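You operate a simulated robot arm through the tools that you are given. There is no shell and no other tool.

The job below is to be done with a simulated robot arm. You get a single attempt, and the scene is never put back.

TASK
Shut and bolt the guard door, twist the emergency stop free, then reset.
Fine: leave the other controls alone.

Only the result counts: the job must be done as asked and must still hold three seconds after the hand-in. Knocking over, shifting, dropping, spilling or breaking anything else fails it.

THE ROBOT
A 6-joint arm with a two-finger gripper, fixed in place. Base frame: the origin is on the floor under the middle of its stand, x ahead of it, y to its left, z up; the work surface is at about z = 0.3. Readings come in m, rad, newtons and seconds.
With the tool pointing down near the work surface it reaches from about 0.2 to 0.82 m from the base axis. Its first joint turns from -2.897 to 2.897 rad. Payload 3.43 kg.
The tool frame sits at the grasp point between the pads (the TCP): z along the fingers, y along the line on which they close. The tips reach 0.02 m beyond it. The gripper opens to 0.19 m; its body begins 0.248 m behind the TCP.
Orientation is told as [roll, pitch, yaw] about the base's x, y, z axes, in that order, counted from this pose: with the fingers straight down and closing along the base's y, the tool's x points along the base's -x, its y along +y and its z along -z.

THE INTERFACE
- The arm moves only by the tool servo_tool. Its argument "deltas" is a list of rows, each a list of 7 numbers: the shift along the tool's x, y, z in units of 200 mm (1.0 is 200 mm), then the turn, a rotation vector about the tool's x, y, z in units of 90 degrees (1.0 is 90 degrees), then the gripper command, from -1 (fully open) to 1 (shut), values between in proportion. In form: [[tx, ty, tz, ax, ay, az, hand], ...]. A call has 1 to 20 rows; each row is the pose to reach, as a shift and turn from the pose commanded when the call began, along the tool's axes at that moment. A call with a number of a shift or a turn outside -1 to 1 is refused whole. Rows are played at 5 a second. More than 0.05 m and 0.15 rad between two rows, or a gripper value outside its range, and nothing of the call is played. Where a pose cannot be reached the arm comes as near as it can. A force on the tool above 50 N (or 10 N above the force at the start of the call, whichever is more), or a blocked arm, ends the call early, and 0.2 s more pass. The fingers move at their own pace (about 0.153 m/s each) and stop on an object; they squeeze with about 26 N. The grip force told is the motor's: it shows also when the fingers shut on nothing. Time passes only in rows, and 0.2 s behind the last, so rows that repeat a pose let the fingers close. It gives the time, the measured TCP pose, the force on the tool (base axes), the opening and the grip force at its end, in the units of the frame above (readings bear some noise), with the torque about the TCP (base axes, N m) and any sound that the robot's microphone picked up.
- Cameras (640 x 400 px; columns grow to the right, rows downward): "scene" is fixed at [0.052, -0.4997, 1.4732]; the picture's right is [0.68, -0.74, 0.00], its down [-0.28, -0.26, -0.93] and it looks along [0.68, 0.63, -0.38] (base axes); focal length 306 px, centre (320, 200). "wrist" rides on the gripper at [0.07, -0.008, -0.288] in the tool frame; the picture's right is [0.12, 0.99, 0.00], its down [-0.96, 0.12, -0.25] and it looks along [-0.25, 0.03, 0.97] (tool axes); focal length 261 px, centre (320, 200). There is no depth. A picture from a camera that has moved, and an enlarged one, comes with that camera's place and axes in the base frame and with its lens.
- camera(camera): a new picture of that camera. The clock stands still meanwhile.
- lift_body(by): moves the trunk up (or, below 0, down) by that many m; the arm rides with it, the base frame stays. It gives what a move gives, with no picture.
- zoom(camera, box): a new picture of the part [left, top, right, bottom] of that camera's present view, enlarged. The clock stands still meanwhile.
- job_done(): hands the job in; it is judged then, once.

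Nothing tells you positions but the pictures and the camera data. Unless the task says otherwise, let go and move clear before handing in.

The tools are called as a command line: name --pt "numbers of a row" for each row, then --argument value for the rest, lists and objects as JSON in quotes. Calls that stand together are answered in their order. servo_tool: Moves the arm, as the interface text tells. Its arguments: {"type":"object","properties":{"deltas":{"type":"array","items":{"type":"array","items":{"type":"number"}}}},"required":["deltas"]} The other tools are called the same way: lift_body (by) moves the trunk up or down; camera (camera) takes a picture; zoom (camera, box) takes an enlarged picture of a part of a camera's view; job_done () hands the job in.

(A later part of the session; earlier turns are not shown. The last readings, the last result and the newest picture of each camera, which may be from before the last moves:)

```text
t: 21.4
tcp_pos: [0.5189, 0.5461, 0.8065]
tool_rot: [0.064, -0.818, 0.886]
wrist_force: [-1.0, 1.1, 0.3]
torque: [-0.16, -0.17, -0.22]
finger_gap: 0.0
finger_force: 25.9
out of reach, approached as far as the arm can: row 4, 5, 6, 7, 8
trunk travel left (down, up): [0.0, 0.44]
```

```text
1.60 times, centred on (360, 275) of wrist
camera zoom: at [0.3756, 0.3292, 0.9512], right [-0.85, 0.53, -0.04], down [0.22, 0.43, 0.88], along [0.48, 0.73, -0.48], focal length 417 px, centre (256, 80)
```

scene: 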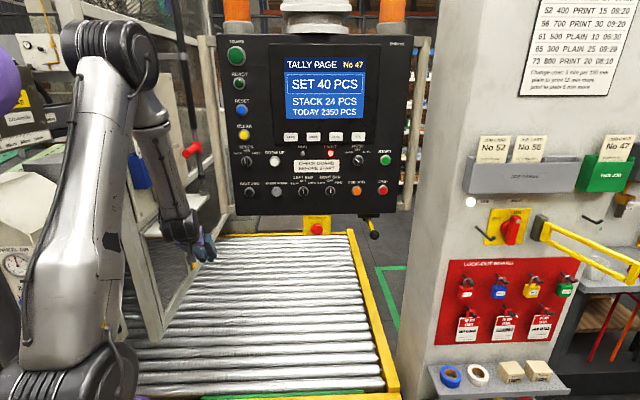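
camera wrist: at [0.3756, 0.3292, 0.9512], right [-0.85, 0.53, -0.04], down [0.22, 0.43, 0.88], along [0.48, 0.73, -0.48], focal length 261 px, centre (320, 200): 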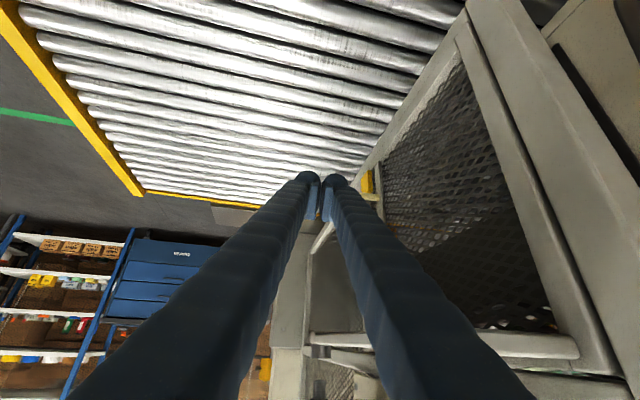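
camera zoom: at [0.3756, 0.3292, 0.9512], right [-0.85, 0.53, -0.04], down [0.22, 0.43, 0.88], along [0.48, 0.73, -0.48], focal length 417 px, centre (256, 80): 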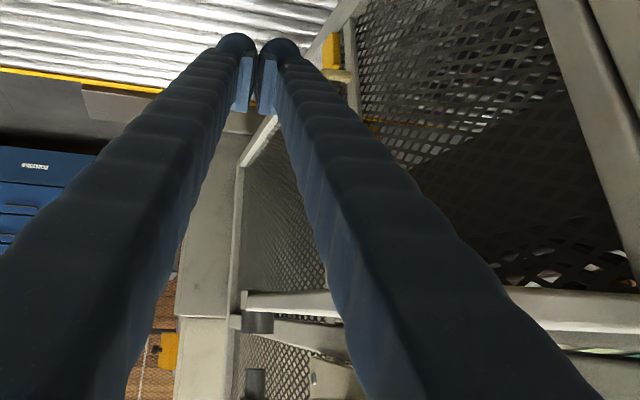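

The ring and the rod tip line up well. I will rise past the hood in front of the bolt handle, keeping between the board pockets and the panel tube.

servo_tool --pt "0 -0.08 0 0 0 0 1" --pt "-0.173 -0.1 -0.162 0 0 0 1" --pt "-0.346 -0.1 -0.324 0 0 0 1" --pt "-0.52 -0.1 -0.487 0 0 0 1" --pt "-0.693 -0.1 -0.649 0 0 0 1" --pt "-0.866 -0.1 -0.811 0 0 0 1" --pt "-0.866 -0.1 -0.811 0 0 0 1"

camera --camera "wrist"

camera --camera "scene"

```text
t: 22.5
tcp_pos: [0.5513, 0.5083, 0.9412]
tool_rot: [0.069, -0.794, 0.854]
wrist_force: [-53.1, 55.8, 31.2]
torque: [-8.24, -4.78, -5.55]
finger_gap: 0.0
finger_force: 26.2
trunk travel left (down, up): [0.0, 0.44]
stopped in row 5: the force on the tool passed its limit at 89 N (the readings are from after the stop); the commanded pose is now the measured one
```

```text
taken
camera wrist: at [0.4053, 0.2984, 1.092], right [-0.83, 0.55, -0.04], down [0.25, 0.44, 0.86], along [0.49, 0.71, -0.5], focal length 261 px, centre (320, 200)
```

wrist: 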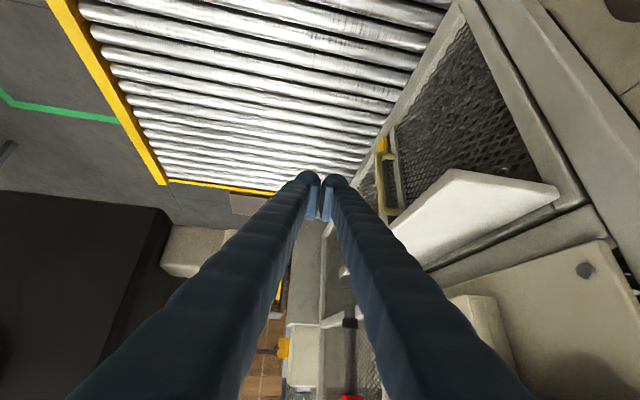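

```text
taken
```

scene: 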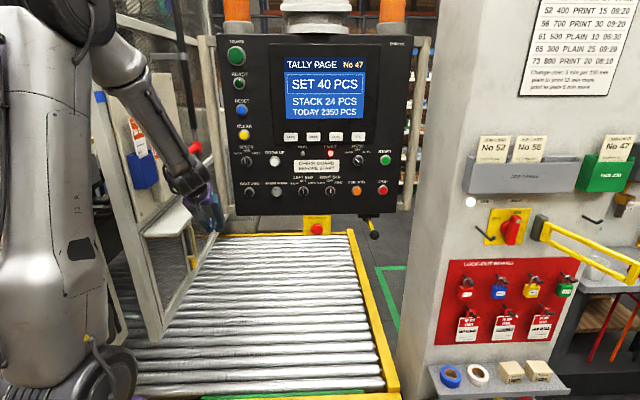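

The fist drifted right and the finger pressed against the panel's left tube (about 80 N), so the move stopped. I will back off to the left at once and check that the panel has not moved.

servo_tool --pt "0.02 0.08 0.03 0 0 0 1" --pt "0.03 0.16 0.04 0 0 0 1" --pt "0.03 0.22 0.04 0 0 0 1" --pt "0.03 0.22 0.04 0 0 0 1"

camera --camera "scene"

camera --camera "wrist"

```text
t: 23.7
tcp_pos: [0.5544, 0.4947, 0.9148]
tool_rot: [0.078, -0.763, 0.771]
wrist_force: [-7.7, -0.4, -14.3]
torque: [1.24, -0.96, -0.56]
finger_gap: 0.0
finger_force: 25.9
trunk travel left (down, up): [0.0, 0.44]
stopped in row 4: the arm was blocked; the commanded pose is now the measured one
```

```text
taken
```

scene: 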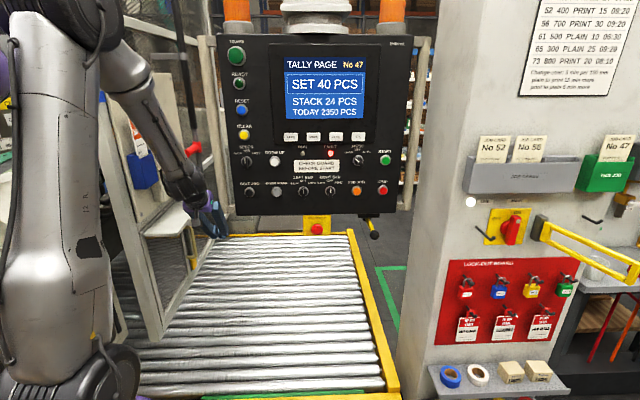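

```text
taken
camera wrist: at [0.3978, 0.299, 1.0733], right [-0.79, 0.61, -0.03], down [0.3, 0.43, 0.85], along [0.53, 0.66, -0.53], focal length 261 px, centre (320, 200)
```

wrist: 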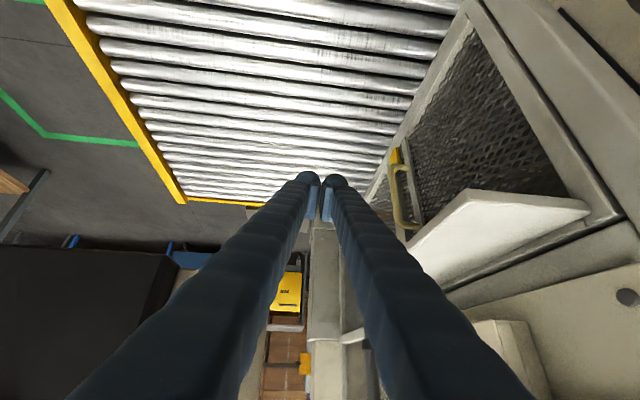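

The move was blocked instead of freeing itself, so I will look closely before trying again.

zoom --camera "scene" --box '[140, 130, 260, 260]'

zoom --camera "scene" --box '[0, 0, 240, 260]'

zoom --camera "wrist" --box '[160, 160, 480, 400]'

```text
3.08 times, centred on (200, 195) of scene
camera zoom: at [0.052, -0.4997, 1.4732], right [0.68, -0.74, 0.0], down [-0.28, -0.26, -0.93], along [0.68, 0.63, -0.38], focal length 941 px, centre (689, 215)
```

zoom: 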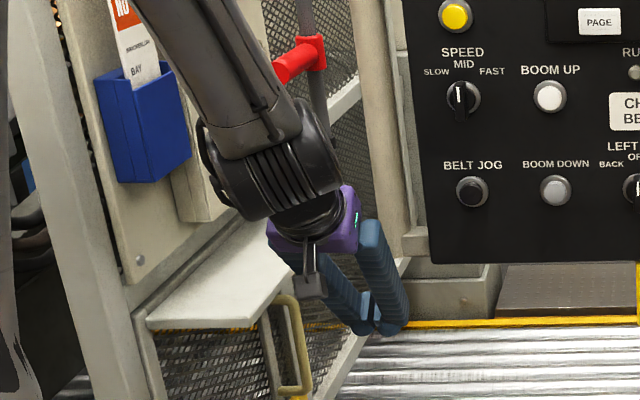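

```text
1.54 times, centred on (120, 130) of scene
camera zoom: at [0.052, -0.4997, 1.4732], right [0.68, -0.74, 0.0], down [-0.28, -0.26, -0.93], along [0.68, 0.63, -0.38], focal length 471 px, centre (628, 308)
```

zoom: 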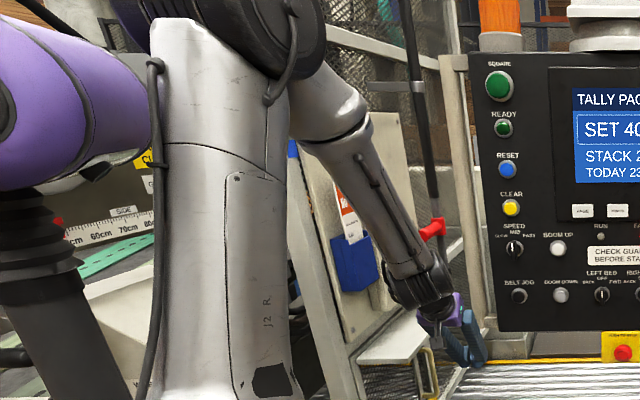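

```text
1.67 times, centred on (320, 280) of wrist
camera zoom: at [0.3978, 0.299, 1.0733], right [-0.79, 0.61, -0.03], down [0.3, 0.43, 0.85], along [0.53, 0.66, -0.53], focal length 434 px, centre (320, 67)
```

zoom: 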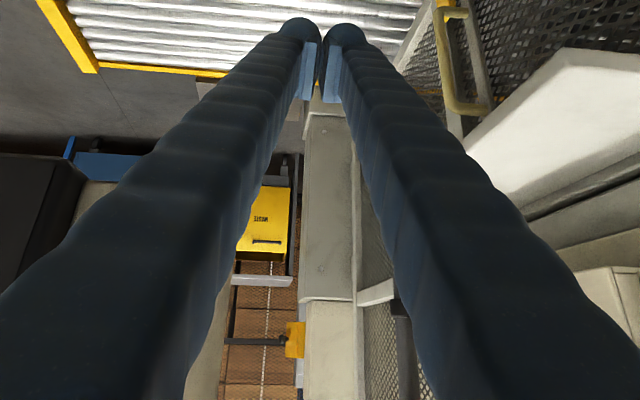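

The contact point works out to the bottom end of the panel's left tube against the outside of the right finger, and the panel itself has not shifted. I will go straight down a few centimetres to free the finger before moving left.

servo_tool --pt "0.069 0 0.072 0 0 0 1" --pt "0.138 0 0.145 0 0 0 1" --pt "0.138 0 0.145 0 0 0 1"

```text
t: 24.5
tcp_pos: [0.5489, 0.5045, 0.8838]
tool_rot: [0.077, -0.778, 0.787]
wrist_force: [-0.4, -0.5, -0.1]
torque: [0.0, 0.0, -0.02]
finger_gap: 0.0
finger_force: 25.9
trunk travel left (down, up): [0.0, 0.44]
```

The finger is free and the force reads zero. Now I will move left, away from the tube, in small steps.

servo_tool --pt "0 0.1 0 0 0 0 1" --pt "0 0.2 0 0 0 0 1" --pt "-0.03 0.3 0.03 0 0 0 1" --pt "-0.03 0.3 0.03 0 0 0 1"

zoom --camera "scene" --box '[140, 130, 260, 260]'

```text
t: 25.7
tcp_pos: [0.5473, 0.5142, 0.8676]
tool_rot: [0.091, -0.735, 0.729]
wrist_force: [-0.2, -0.1, -0.9]
torque: [-0.01, 0.07, 0.02]
finger_gap: 0.0
finger_force: 26.2
out of reach, approached as far as the arm can: row 3, 4
trunk travel left (down, up): [0.0, 0.44]
stopped in row 4: the arm was blocked; the commanded pose is now the measured one
```

```text
3.08 times, centred on (200, 195) of scene
camera zoom: at [0.052, -0.4997, 1.4732], right [0.68, -0.74, 0.0], down [-0.28, -0.26, -0.93], along [0.68, 0.63, -0.38], focal length 941 px, centre (689, 215)
```

zoom: 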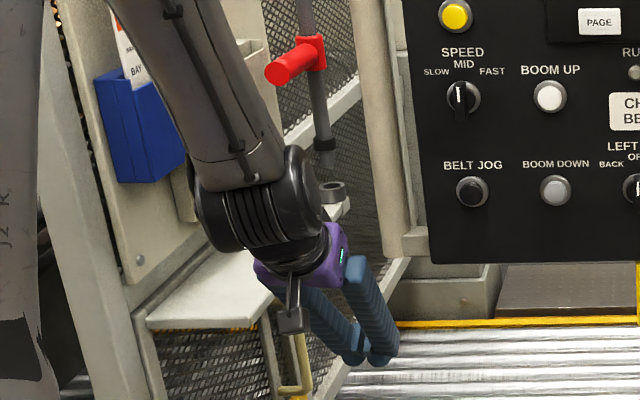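

The force is zero, so the tool touches nothing. The arm seems to be at its folded limit when it is close to the base. I will move outward and slightly left along the earlier push path, where it moved freely, and straighten the tool.

servo_tool --pt "-0.075 0.05 0.068 -0.002 -0.026 -0.017 1" --pt "-0.149 0.1 0.136 -0.004 -0.053 -0.033 1" --pt "-0.223 0.15 0.205 -0.007 -0.08 -0.05 1" --pt "-0.298 0.203 0.273 -0.009 -0.106 -0.067 1" --pt "-0.298 0.203 0.273 -0.009 -0.106 -0.067 1"

camera --camera "scene"

camera --camera "wrist"

```text
t: 26.9
tcp_pos: [0.5875, 0.586, 0.8767]
tool_rot: [0.01, -0.917, 0.909]
wrist_force: [0.5, 0.5, -0.3]
torque: [-0.01, -0.02, -0.07]
finger_gap: 0.0
finger_force: 26.3
out of reach, approached as far as the arm can: row 1, 2, 3, 4, 5
trunk travel left (down, up): [0.0, 0.44]
```

```text
taken
```

scene: 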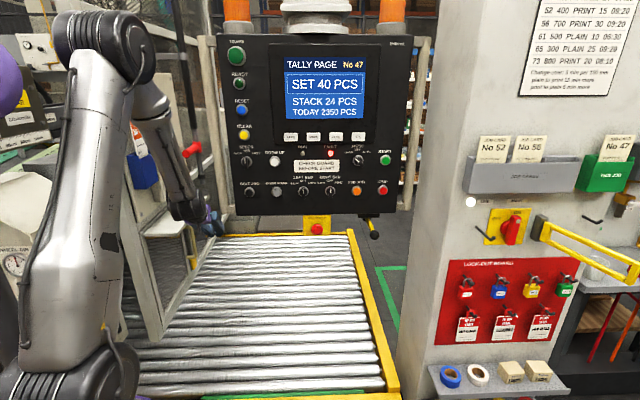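

```text
taken
camera wrist: at [0.4294, 0.3652, 0.9956], right [-0.83, 0.55, -0.09], down [0.15, 0.38, 0.91], along [0.53, 0.75, -0.39], focal length 261 px, centre (320, 200)
```

wrist: 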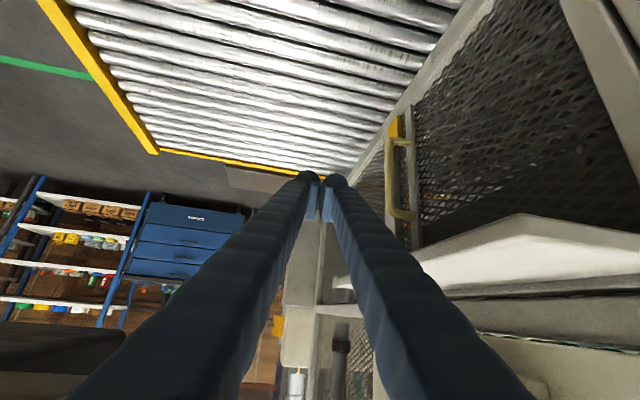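

The tool is now at (0.588, 0.586, 0.877) and well oriented. Before lifting I want it about 3 cm further left, to sit midway between the hood edge and the panel tube.

servo_tool --pt "0 0.04 0 0 0 0 1" --pt "0 0.08 0 0 0 0 1" --pt "0 0.08 0 0 0 0 1"

```text
t: 27.7
tcp_pos: [0.5877, 0.5853, 0.876]
tool_rot: [0.012, -0.915, 0.908]
wrist_force: [-0.4, 0.2, -0.5]
torque: [0.0, 0.01, -0.03]
finger_gap: 0.0
finger_force: 26.4
out of reach, approached as far as the arm can: row 1, 2, 3
trunk travel left (down, up): [0.0, 0.44]
```

Left moves near this tilt look like a wrist singularity, since the tool is almost in line with the forearm. I will tilt the tool toward horizontal at this low height, where nothing is near, to get away from it.

servo_tool --pt "0 0 0 0 -0.05 0 1" --pt "0 0 0 0 -0.1 0 1" --pt "0 0 0 0 -0.15 0 1" --pt "0 0 0 0 -0.2 0 1" --pt "0 0 0 0 -0.25 0 1" --pt "0 0 0 0 -0.3 0 1" --pt "0 0 0 0 -0.3 0 1"

camera --camera "scene"

```text
t: 29.3
tcp_pos: [0.6281, 0.596, 0.9149]
tool_rot: [0.515, -1.315, 0.4]
wrist_force: [0.3, 0.3, -1.5]
torque: [0.06, -0.05, -0.02]
finger_gap: 0.0
finger_force: 25.9
out of reach, approached as far as the arm can: row 1, 2, 3, 4, 5, 6, 7
trunk travel left (down, up): [0.0, 0.44]
```

```text
taken
```

scene: 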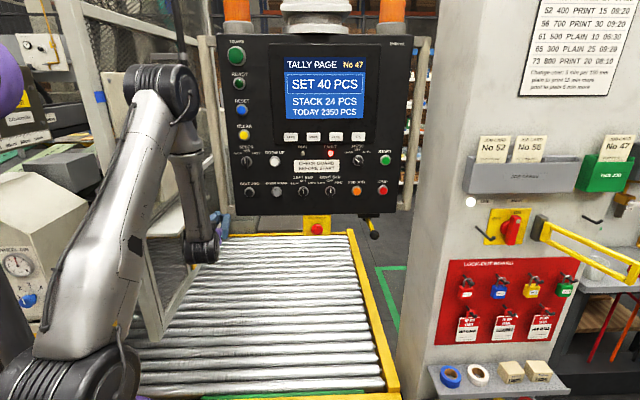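

The tool is now about 13° below horizontal, heading 53°, near the right edge of the gap. I will shift it left to the middle and square it up.

servo_tool --pt "0.026 0.053 0 0.014 -0.008 -0.018 1" --pt "0.052 0.106 0 0.028 -0.017 -0.035 1" --pt "0.079 0.16 0 0.041 -0.025 -0.053 1" --pt "0.105 0.2125 0 0.055 -0.0336 -0.07 1" --pt "0.105 0.2125 0 0.055 -0.0336 -0.07 1"

camera --camera "scene"

camera --camera "wrist"

```text
t: 30.5
tcp_pos: [0.6272, 0.5951, 0.9134]
tool_rot: [0.516, -1.316, 0.403]
wrist_force: [-0.6, -0.2, 0.5]
torque: [0.02, -0.02, -0.01]
finger_gap: 0.0003
finger_force: 25.5
out of reach, approached as far as the arm can: row 1, 2, 3, 4, 5
trunk travel left (down, up): [0.0, 0.44]
```

```text
taken
```

scene: 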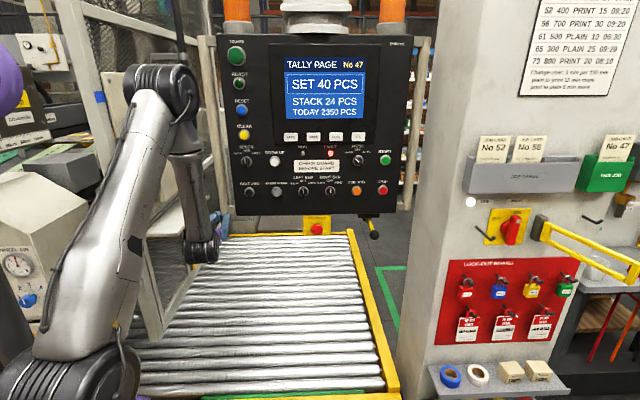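

```text
taken
camera wrist: at [0.4494, 0.3581, 0.9094], right [-0.8, 0.6, 0.01], down [-0.01, -0.03, 1.0], along [0.6, 0.8, 0.03], focal length 261 px, centre (320, 200)
```

wrist: 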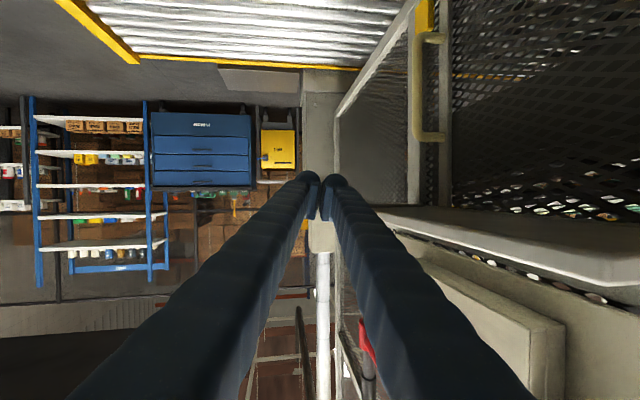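

The arm will not come further left in this wrist posture. There is plenty of room low under the panel, so I will drop down there and then roll the gripper 90°. That also lets the fingers close vertically on the bolt handle.

servo_tool --pt "0.18 -0.09 0.014 0 0 0 1" --pt "0.36 -0.18 0.028 0 0 0 1" --pt "0.54 -0.27 0.043 0 0 0 1" --pt "0.715 -0.364 0.057 0 0 0 1" --pt "0.715 -0.364 0.057 0 0 0 1"

camera --camera "scene"

```text
t: 31.7
tcp_pos: [0.6747, 0.5721, 0.7764]
tool_rot: [0.661, -1.266, 0.254]
wrist_force: [0.3, -1.1, 0.7]
torque: [0.03, -0.01, 0.0]
finger_gap: 0.0
finger_force: 26.3
out of reach, approached as far as the arm can: row 1, 2, 3, 4, 5
trunk travel left (down, up): [0.0, 0.44]
```

```text
taken
```

scene: 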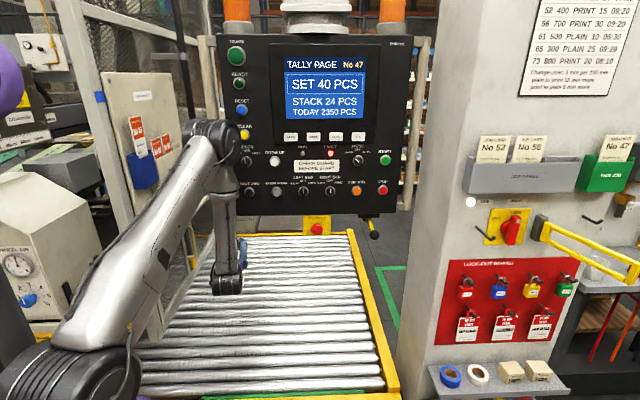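

The wrist now sits low under the panel with room around it, and the drift in roll suggests that rolling further the same way relieves the limit. I will roll the gripper about 80° in place.

servo_tool --pt "0 0 0 0 0 0.088 1" --pt "0 0 0 0 0 0.176 1" --pt "0 0 0 0 0 0.264 1" --pt "0 0 0 0 0 0.352 1" --pt "0 0 0 0 0 0.44 1" --pt "0 0 0 0 0 0.528 1" --pt "0 0 0 0 0 0.616 1" --pt "0 0 0 0 0 0.704 1" --pt "0 0 0 0 0 0.792 1" --pt "0 0 0 0 0 0.88 1" --pt "0 0 0 0 0 0.88 1"

camera --camera "scene"

camera --camera "wrist"

```text
t: 34.1
tcp_pos: [0.6775, 0.5728, 0.7763]
tool_rot: [1.329, 0.005, -0.632]
wrist_force: [-0.6, 0.1, -0.7]
torque: [-0.04, -0.01, 0.0]
finger_gap: 0.0
finger_force: 25.9
trunk travel left (down, up): [0.0, 0.44]
```

```text
taken
```

scene: 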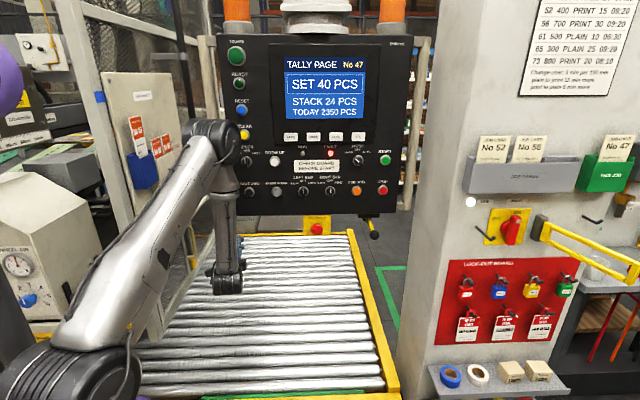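

```text
taken
camera wrist: at [0.4534, 0.3866, 0.8382], right [0.05, 0.26, 0.96], down [0.65, -0.74, 0.17], along [0.76, 0.62, -0.2], focal length 261 px, centre (320, 200)
```

wrist: 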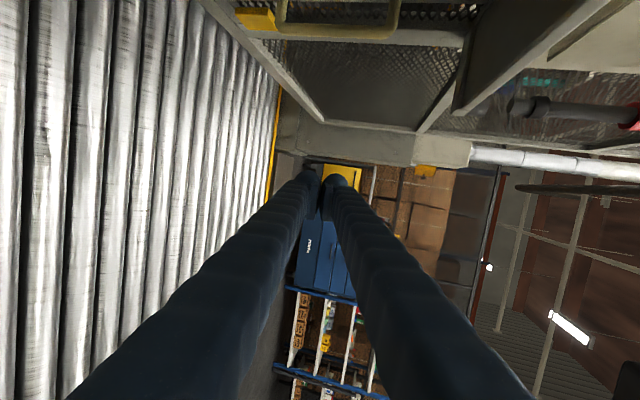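

The roll worked without reach trouble. The fingers now close vertically and the camera sits on the left, and the bolt rod and the ring are visible ahead. I will slide to the lift lane, between the hood and the tube, at low height and level the tool.

servo_tool --pt "0.105 -0.016 -0.064 -0.03 0 0 1" --pt "0.209 -0.032 -0.128 -0.06 0 0 1" --pt "0.314 -0.047 -0.191 -0.085 0 0 1" --pt "0.418 -0.063 -0.255 -0.111 0 0 1" --pt "0.418 -0.063 -0.255 -0.111 0 0 1"

camera --camera "scene"

camera --camera "wrist"

```text
t: 35.3
tcp_pos: [0.5785, 0.5812, 0.7771]
tool_rot: [1.506, 0.003, -0.628]
wrist_force: [-1.2, -0.6, -0.2]
torque: [0.0, -0.02, 0.0]
finger_gap: 0.0
finger_force: 25.6
trunk travel left (down, up): [0.0, 0.44]
```

```text
taken
```

scene: 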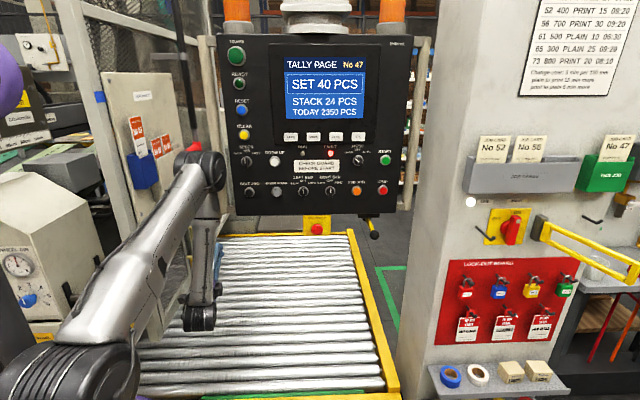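

```text
taken
camera wrist: at [0.3526, 0.3905, 0.7883], right [-0.06, 0.12, 0.99], down [0.64, -0.76, 0.13], along [0.77, 0.64, -0.03], focal length 261 px, centre (320, 200)
```

wrist: 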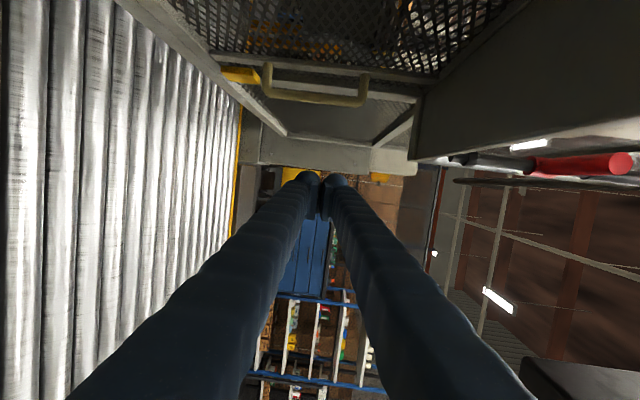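

The tool reached the lane exactly, at (0.579, 0.581, 0.777), level and heading 54°. I will raise it with the trunk, which lifts straight up, in two stages with a check.

lift_body --by 0.12

camera --camera "wrist"

zoom --camera "scene" --box '[140, 100, 280, 320]'

```text
t: 36.8
tcp_pos: [0.5799, 0.5818, 0.8966]
tool_rot: [1.506, 0.004, -0.629]
wrist_force: [0.2, 0.3, 0.1]
torque: [0.01, 0.0, 0.02]
finger_gap: 0.0003
finger_force: 26.1
trunk travel left (down, up): [-0.12, 0.32]
```

```text
taken
camera wrist: at [0.3529, 0.3907, 0.908], right [-0.06, 0.12, 0.99], down [0.64, -0.76, 0.13], along [0.77, 0.64, -0.03], focal length 261 px, centre (320, 200)
```

wrist: 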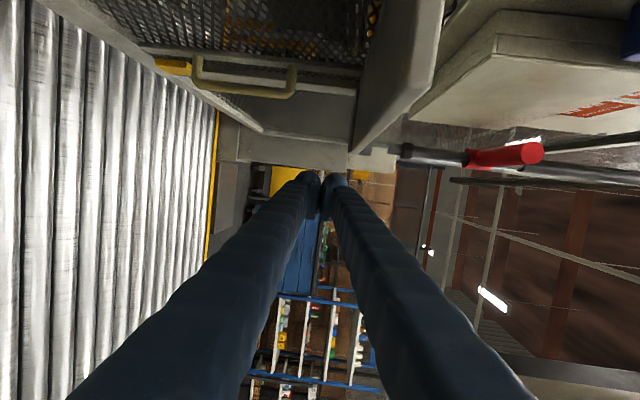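

```text
1.82 times, centred on (210, 210) of scene
camera zoom: at [0.052, -0.4997, 1.4732], right [0.68, -0.74, 0.0], down [-0.28, -0.26, -0.93], along [0.68, 0.63, -0.38], focal length 556 px, centre (520, 182)
```

zoom: 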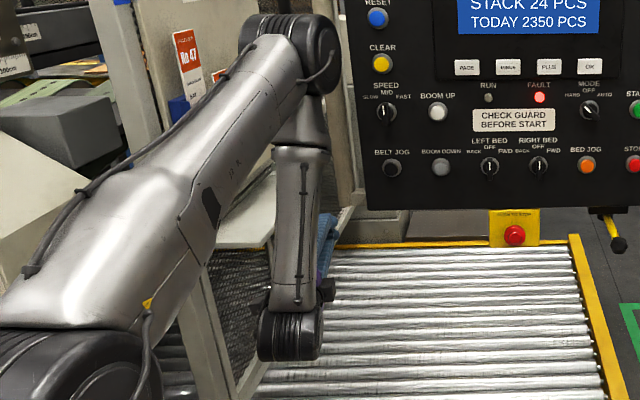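

The fist has passed the hood level and the lane is clear. The handle reads as z about 1.17 to 1.18 from here. I will raise it the rest of the way.

lift_body --by 0.15

lift_body --by 0.127

camera --camera "wrist"

camera --camera "scene"

```text
t: 38.5
tcp_pos: [0.5797, 0.5827, 1.0476]
tool_rot: [1.504, 0.004, -0.627]
wrist_force: [0.2, -0.6, 0.4]
torque: [0.03, -0.03, 0.03]
finger_gap: 0.0
finger_force: 25.9
trunk travel left (down, up): [-0.27, 0.17]
```

```text
t: 40.1
tcp_pos: [0.5806, 0.5818, 1.174]
tool_rot: [1.506, 0.003, -0.63]
wrist_force: [0.7, -0.7, -0.6]
torque: [0.02, 0.03, 0.0]
finger_gap: 0.0003
finger_force: 26.2
trunk travel left (down, up): [-0.397, 0.043]
```

```text
taken
camera wrist: at [0.3532, 0.3908, 1.185], right [-0.06, 0.12, 0.99], down [0.64, -0.76, 0.13], along [0.77, 0.64, -0.03], focal length 261 px, centre (320, 200)
```

wrist: 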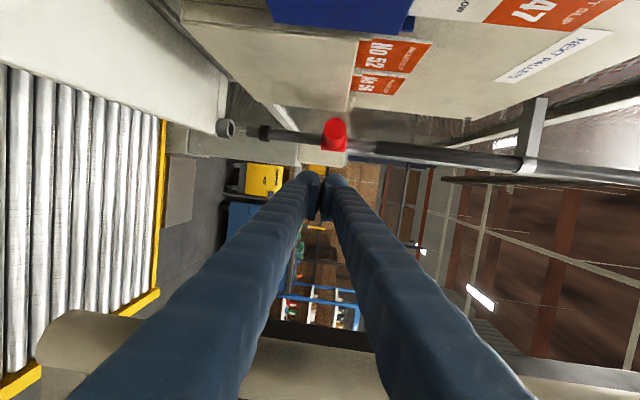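

```text
taken
```

scene: 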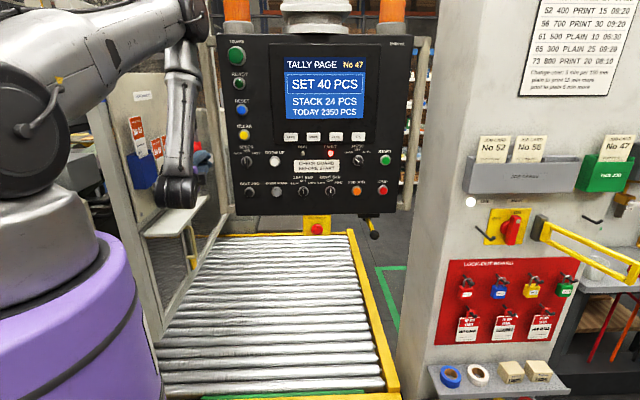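

The wrist view shows the ring, the rod tip and the red handle lined up. I will zoom in on them.

zoom --camera "wrist" --box '[200, 90, 400, 210]'

```text
3.20 times, centred on (300, 150) of wrist
camera zoom: at [0.3532, 0.3908, 1.185], right [-0.06, 0.12, 0.99], down [0.64, -0.76, 0.13], along [0.77, 0.64, -0.03], focal length 834 px, centre (384, 360)
```

zoom: 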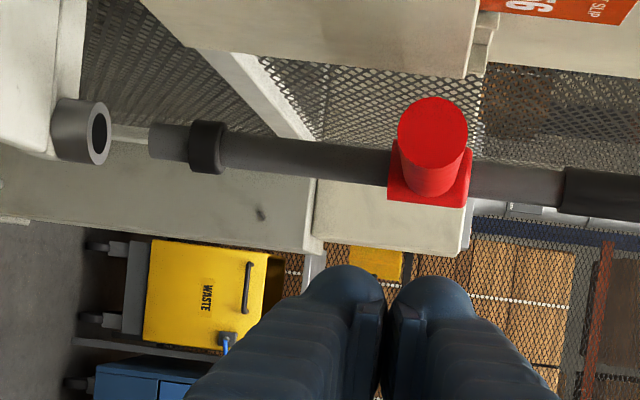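

The handle is level at z about 1.182 and about 3 cm thick, with its tip near (0.565, 0.695). The rod tip is about 2.4 cm above the ring. I will open the fingers to about 9 cm and move to just in front of the handle tip, turning the heading to 60° to keep the camera off the blue pocket.

servo_tool --pt "0 0 0 0 0 0 0.05" --pt "0 0 0 0 0 0 0.05" --pt "0.07 0.018 0.067 0 0.022 -0.0014 0.05" --pt "0.143 0.035 0.134 0 0.044 -0.0028 0.05" --pt "0.2143 0.053 0.201 0 0.0665 -0.0043 0.05" --pt "0.2143 0.053 0.201 0 0.0665 -0.0043 0.05"

camera --camera "wrist"

zoom --camera "scene" --box '[120, 80, 270, 240]'

```text
t: 41.5
tcp_pos: [0.5665, 0.6409, 1.1827]
tool_rot: [1.508, 0.004, -0.525]
wrist_force: [-0.4, -1.1, -1.0]
torque: [0.04, 0.01, 0.0]
finger_gap: 0.09
finger_force: 0.0
trunk travel left (down, up): [-0.397, 0.043]
```

```text
taken
camera wrist: at [0.3616, 0.4271, 1.1935], right [-0.07, 0.11, 0.99], down [0.71, -0.69, 0.13], along [0.7, 0.72, -0.03], focal length 261 px, centre (320, 200)
```

wrist: 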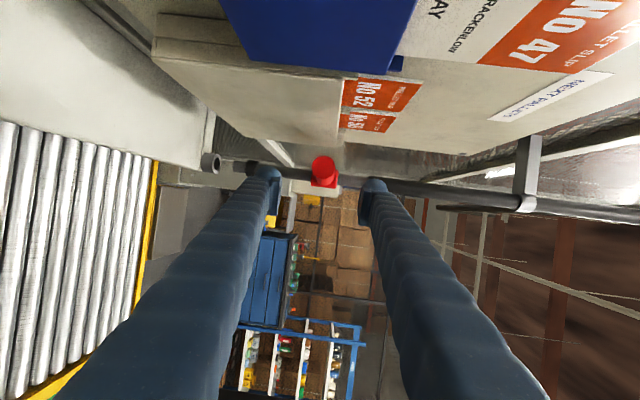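

```text
2.50 times, centred on (195, 160) of scene
camera zoom: at [0.052, -0.4997, 1.4732], right [0.68, -0.74, 0.0], down [-0.28, -0.26, -0.93], along [0.68, 0.63, -0.38], focal length 765 px, centre (632, 300)
```

zoom: 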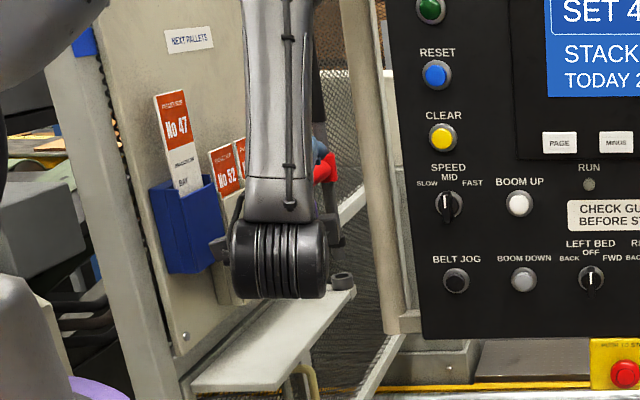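

The handle sits between the open fingers, slightly left of the tool axis. I will move in about 8 cm with a small left correction so the pads straddle it.

servo_tool --pt "0.04 0.004 0.1 0 0 0 0.05" --pt "0.075 0.008 0.2 0 0 0 0.05" --pt "0.1 0.012 0.3 0 0 0 0.05" --pt "0.105 0.015 0.395 0 0 0 0.05" --pt "0.105 0.015 0.395 0 0 0 0.05"

camera --camera "wrist"

zoom --camera "scene" --box '[120, 80, 270, 240]'

```text
t: 42.7
tcp_pos: [0.5933, 0.7145, 1.1816]
tool_rot: [1.507, 0.004, -0.513]
wrist_force: [0.3, 0.0, -0.9]
torque: [0.0, 0.02, -0.02]
finger_gap: 0.0902
finger_force: 0.0
out of reach, approached as far as the arm can: row 4, 5
trunk travel left (down, up): [-0.397, 0.043]
```

```text
taken
camera wrist: at [0.3904, 0.499, 1.193], right [-0.07, 0.11, 0.99], down [0.72, -0.68, 0.13], along [0.69, 0.72, -0.03], focal length 261 px, centre (320, 200)
```

wrist: 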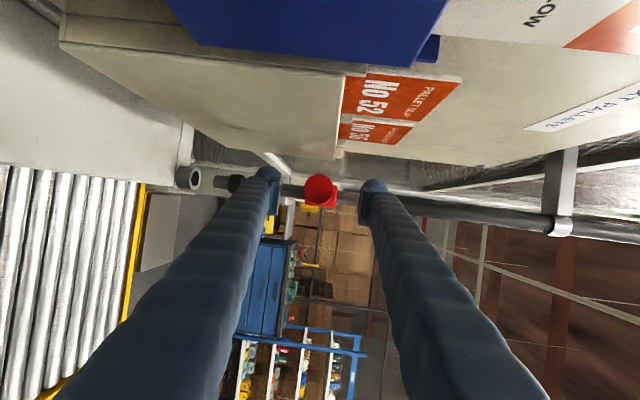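

```text
2.50 times, centred on (195, 160) of scene
camera zoom: at [0.052, -0.4997, 1.4732], right [0.68, -0.74, 0.0], down [-0.28, -0.26, -0.93], along [0.68, 0.63, -0.38], focal length 765 px, centre (632, 300)
```

zoom: 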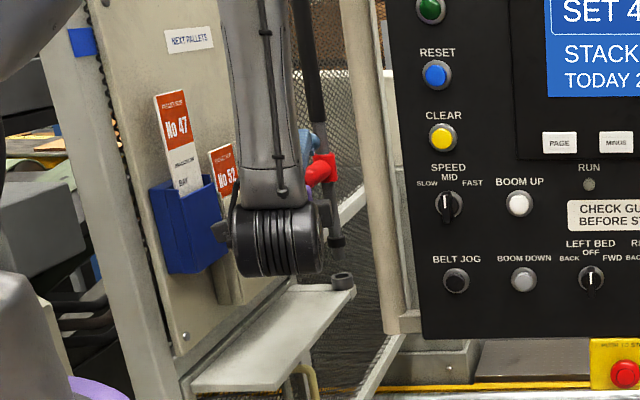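

The handle is now between the pads. I will close the fingers on it.

servo_tool --pt "0 0 0 0 0 0 1" --pt "0 0 0 0 0 0 1" --pt "0 0 0 0 0 0 1" --pt "0 0 0 0 0 0 1"

camera --camera "wrist"

```text
t: 43.7
tcp_pos: [0.5935, 0.7141, 1.1809]
tool_rot: [1.505, 0.003, -0.513]
wrist_force: [-3.3, -5.2, -12.2]
torque: [0.51, -0.64, 0.04]
finger_gap: 0.031
finger_force: 45.2
trunk travel left (down, up): [-0.397, 0.043]
```

```text
taken
camera wrist: at [0.3903, 0.4987, 1.1921], right [-0.07, 0.11, 0.99], down [0.72, -0.68, 0.13], along [0.69, 0.72, -0.04], focal length 261 px, centre (320, 200)
```

wrist: 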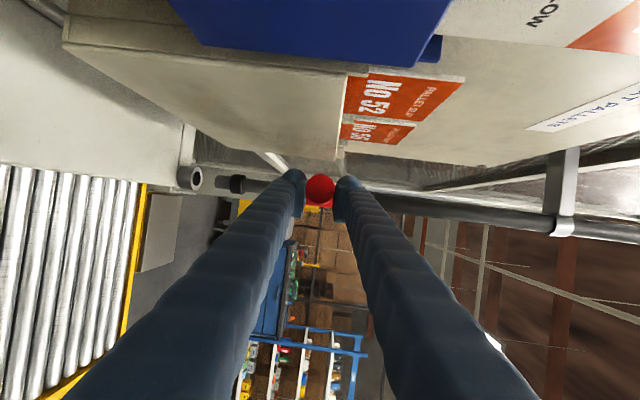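

The handle is gripped with a gap of 31 mm. I will pull it straight down a few centimetres and watch the force.

servo_tool --pt "0 -0.05 0.003 0 0 0 1" --pt "0 -0.1 0.006 0 0 0 1" --pt "0 -0.15 0.01 0 0 0 1"

camera --camera "wrist"

```text
t: 44.5
tcp_pos: [0.5936, 0.7155, 1.1521]
tool_rot: [1.506, 0.003, -0.513]
wrist_force: [-0.5, 18.6, 1.0]
torque: [0.58, -0.47, 0.37]
finger_gap: 0.0308
finger_force: 44.7
trunk travel left (down, up): [-0.397, 0.043]
```

```text
taken
camera wrist: at [0.3902, 0.4989, 1.1627], right [-0.07, 0.11, 0.99], down [0.72, -0.68, 0.13], along [0.69, 0.72, -0.03], focal length 261 px, centre (320, 200)
```

wrist: 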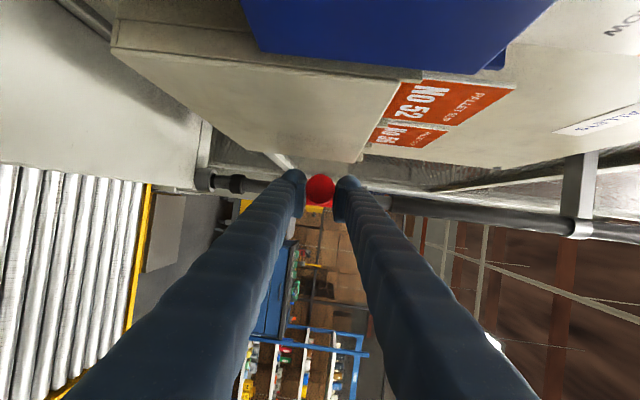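

The bolt came down about 3 cm with the hand, and its tip is now at the ring. I will zoom in to check it is entering.

zoom --camera "wrist" --box '[160, 130, 360, 250]'

zoom --camera "scene" --box '[160, 120, 240, 220]'

```text
3.20 times, centred on (260, 190) of wrist
camera zoom: at [0.3902, 0.4989, 1.1627], right [-0.07, 0.11, 0.99], down [0.72, -0.68, 0.13], along [0.69, 0.72, -0.03], focal length 834 px, centre (512, 232)
```

zoom: 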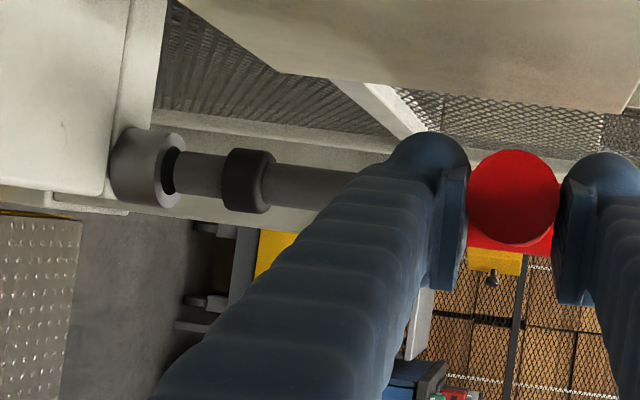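

```text
4.00 times, centred on (200, 170) of scene
camera zoom: at [0.052, -0.4997, 1.4732], right [0.68, -0.74, 0.0], down [-0.28, -0.26, -0.93], along [0.68, 0.63, -0.38], focal length 1223 px, centre (800, 320)
```

zoom: 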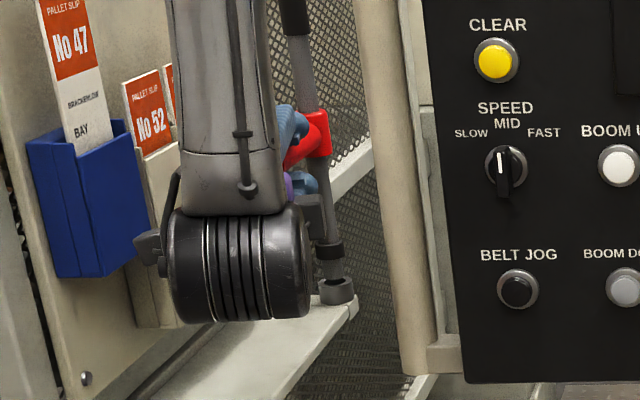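

The rod is entering the ring cleanly. I will keep pulling down until it seats.

servo_tool --pt "0 -0.05 0.003 0 0 0 1" --pt "0 -0.1 0.006 0 0 0 1" --pt "0 -0.15 0.01 0 0 0 1" --pt "0 -0.2 0.013 0 0 0 1"

zoom --camera "wrist" --box '[160, 130, 360, 250]'

zoom --camera "scene" --box '[160, 120, 240, 220]'

```text
t: 45.4
tcp_pos: [0.5936, 0.7159, 1.1302]
tool_rot: [1.53, 0.003, -0.513]
wrist_force: [-18.2, -20.7, 12.7]
torque: [0.42, -0.09, 1.24]
finger_gap: 0.0307
finger_force: 45.3
trunk travel left (down, up): [-0.397, 0.043]
stopped in row 4: the force on the tool passed its limit at 56 N (the readings are from after the stop); the commanded pose is now the measured one
```

```text
3.20 times, centred on (260, 190) of wrist
camera zoom: at [0.3904, 0.4987, 1.1345], right [-0.08, 0.09, 0.99], down [0.72, -0.68, 0.12], along [0.69, 0.72, -0.01], focal length 834 px, centre (512, 232)
```

zoom: 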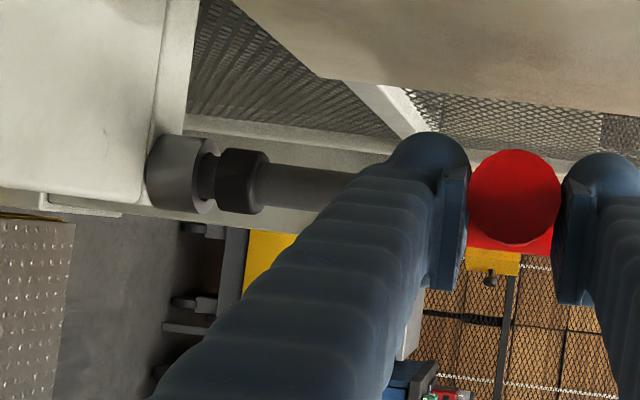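

```text
4.00 times, centred on (200, 170) of scene
camera zoom: at [0.052, -0.4997, 1.4732], right [0.68, -0.74, 0.0], down [-0.28, -0.26, -0.93], along [0.68, 0.63, -0.38], focal length 1223 px, centre (800, 320)
```

zoom: 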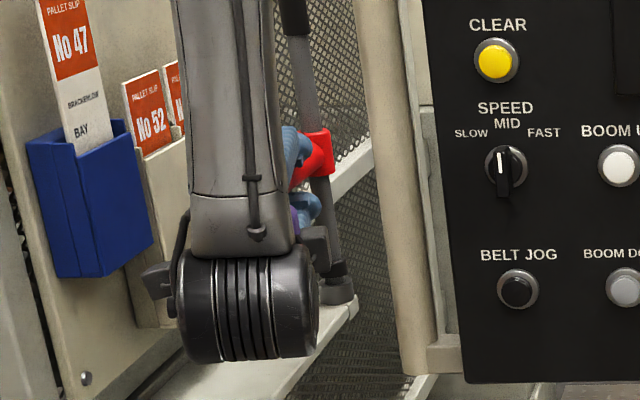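

The bolt has gone down about 5 cm and is through the ring, and the force limit stopped the move. The black collar is still about 8 mm above the ring, so I will try a little further, gently.

servo_tool --pt "0 -0.02 0 0 0 0 1" --pt "0 -0.04 0 0 0 0 1" --pt "0 -0.06 0 0 0 0 1" --pt "0 -0.08 0 0 0 0 1"

zoom --camera "wrist" --box '[160, 130, 360, 250]'

```text
t: 46.0
tcp_pos: [0.5957, 0.7146, 1.1304]
tool_rot: [1.541, 0.0, -0.512]
wrist_force: [-18.1, -21.4, 16.9]
torque: [0.37, 0.07, 1.12]
finger_gap: 0.0308
finger_force: 44.9
trunk travel left (down, up): [-0.397, 0.043]
stopped in row 3: the force on the tool passed its limit at 53 N (the readings are from after the stop); the commanded pose is now the measured one
```

```text
3.20 times, centred on (260, 190) of wrist
camera zoom: at [0.3913, 0.4993, 1.1305], right [-0.09, 0.08, 0.99], down [0.72, -0.68, 0.12], along [0.69, 0.72, 0.0], focal length 834 px, centre (512, 232)
```

zoom: 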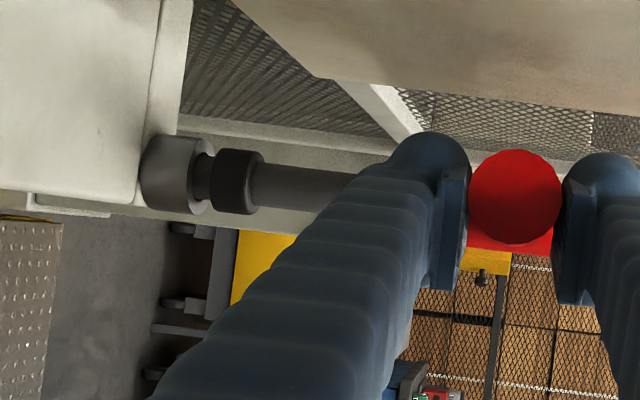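

The bolt will not go further at 53 N, so it is at the end of its travel with its tip through the ring. I will open the fingers and draw back the way I came.

servo_tool --pt "0 0.02 0 0 0 0 0.05" --pt "0 0.02 0 0 0 0 0.05" --pt "0 0.02 0 0 0 0 0.05" --pt "-0.02 0.02 -0.1 0 0 0 0.05" --pt "-0.05 0.02 -0.2 0 0 0 0.05" --pt "-0.08 0.02 -0.3 0 0 0 0.05" --pt "-0.105 0.02 -0.395 0 0 0 0.05" --pt "-0.105 0.02 -0.395 0 0 0 0.05"

camera --camera "wrist"

camera --camera "scene"

```text
t: 47.9
tcp_pos: [0.5746, 0.6399, 1.1356]
tool_rot: [1.538, 0.001, -0.514]
wrist_force: [-0.4, 0.1, -0.3]
torque: [0.02, 0.02, -0.04]
finger_gap: 0.0903
finger_force: 0.1
trunk travel left (down, up): [-0.397, 0.043]
```

```text
taken
camera wrist: at [0.3718, 0.4231, 1.1365], right [-0.09, 0.09, 0.99], down [0.72, -0.68, 0.12], along [0.69, 0.72, 0.0], focal length 261 px, centre (320, 200)
```

wrist: 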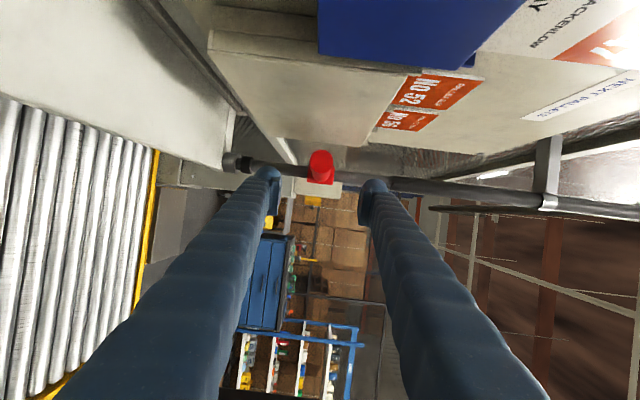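

```text
taken
```

scene: 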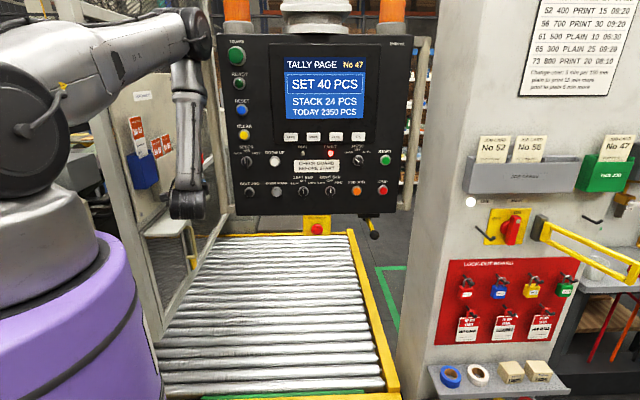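

The bolt stayed down. I will zoom in to confirm and also check the e-stop face for a twist arrow.

zoom --camera "wrist" --box '[200, 110, 360, 210]'

zoom --camera "scene" --box '[295, 205, 345, 245]'

zoom --camera "scene" --box '[220, 90, 280, 150]'

```text
4.00 times, centred on (280, 160) of wrist
camera zoom: at [0.3718, 0.4231, 1.1365], right [-0.09, 0.09, 0.99], down [0.72, -0.68, 0.12], along [0.69, 0.72, 0.0], focal length 1043 px, centre (480, 360)
```

zoom: 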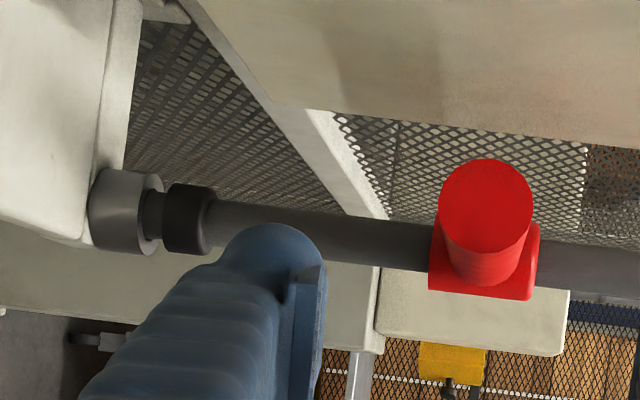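

```text
10.00 times, centred on (320, 225) of scene
camera zoom: at [0.052, -0.4997, 1.4732], right [0.68, -0.74, 0.0], down [-0.28, -0.26, -0.93], along [0.68, 0.63, -0.38], focal length 3059 px, centre (320, -50)
```

zoom: 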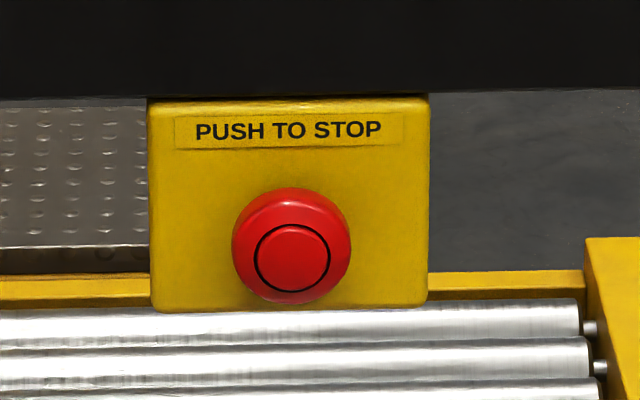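

```text
6.67 times, centred on (250, 120) of scene
camera zoom: at [0.052, -0.4997, 1.4732], right [0.68, -0.74, 0.0], down [-0.28, -0.26, -0.93], along [0.68, 0.63, -0.38], focal length 2039 px, centre (787, 733)
```

zoom: 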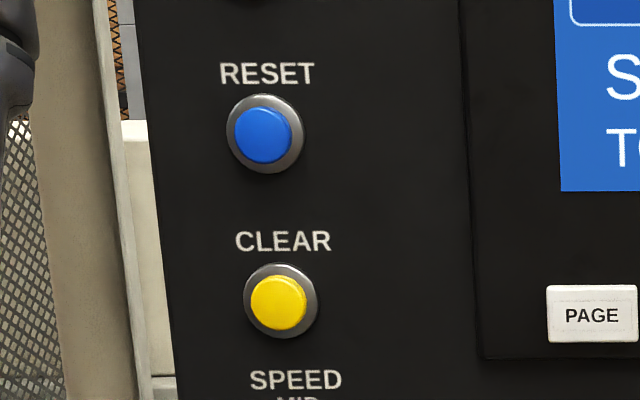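

The rod is through the ring and holds. The e-stop is a round mushroom of about 42 mm at roughly (0.738, 0.151, 0.976), facing the operator side. I will back into the lift lane, close the fingers and lower the trunk to travel below the panel.

servo_tool --pt "-0.055 0 -0.074 0 -0.024 0.001 0.05" --pt "-0.11 0 -0.148 0 -0.049 0.0016 0.05" --pt "-0.167 -0.007 -0.221 0 -0.0735 0.0024 0.05" --pt "-0.167 -0.007 -0.221 0 -0.0735 0.0024 1" --pt "-0.167 -0.007 -0.221 0 -0.0735 0.0024 1" --pt "-0.167 -0.007 -0.221 0 -0.0735 0.0024 1"

lift_body --by -0.12

lift_body --by -0.2

camera --camera "wrist"

camera --camera "scene"

```text
t: 49.2
tcp_pos: [0.5822, 0.5824, 1.1344]
tool_rot: [1.536, 0.001, -0.632]
wrist_force: [-0.5, 0.1, 0.3]
torque: [-0.02, 0.01, 0.01]
finger_gap: 0.0
finger_force: 25.8
trunk travel left (down, up): [-0.397, 0.043]
```

```text
t: 50.8
tcp_pos: [0.5816, 0.5834, 1.0146]
tool_rot: [1.537, 0.0, -0.63]
wrist_force: [0.0, -0.3, 1.0]
torque: [-0.02, 0.03, -0.01]
finger_gap: 0.0002
finger_force: 26.0
trunk travel left (down, up): [-0.277, 0.163]
```

```text
t: 52.9
tcp_pos: [0.5816, 0.5828, 0.8146]
tool_rot: [1.535, 0.0, -0.63]
wrist_force: [-0.8, -0.2, 0.6]
torque: [-0.03, 0.01, 0.01]
finger_gap: 0.0
finger_force: 26.3
trunk travel left (down, up): [-0.077, 0.363]
```

```text
taken
camera wrist: at [0.3551, 0.3917, 0.8172], right [-0.08, 0.1, 0.99], down [0.63, -0.76, 0.12], along [0.77, 0.64, 0.0], focal length 261 px, centre (320, 200)
```

wrist: 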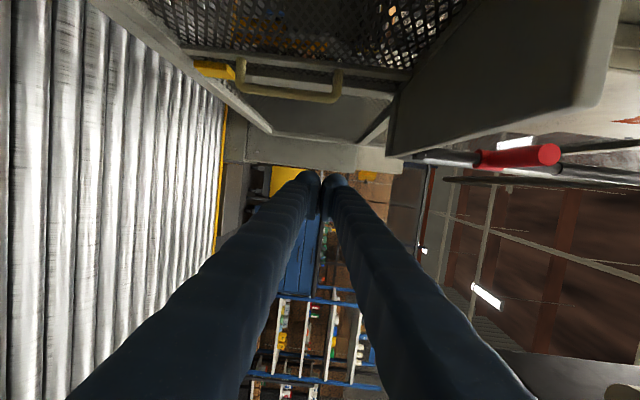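

```text
taken
```

scene: 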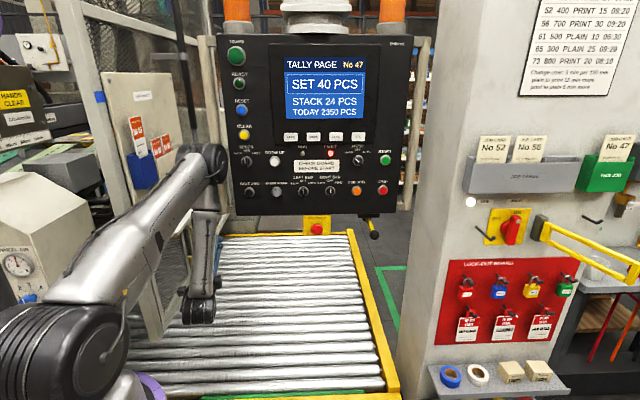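

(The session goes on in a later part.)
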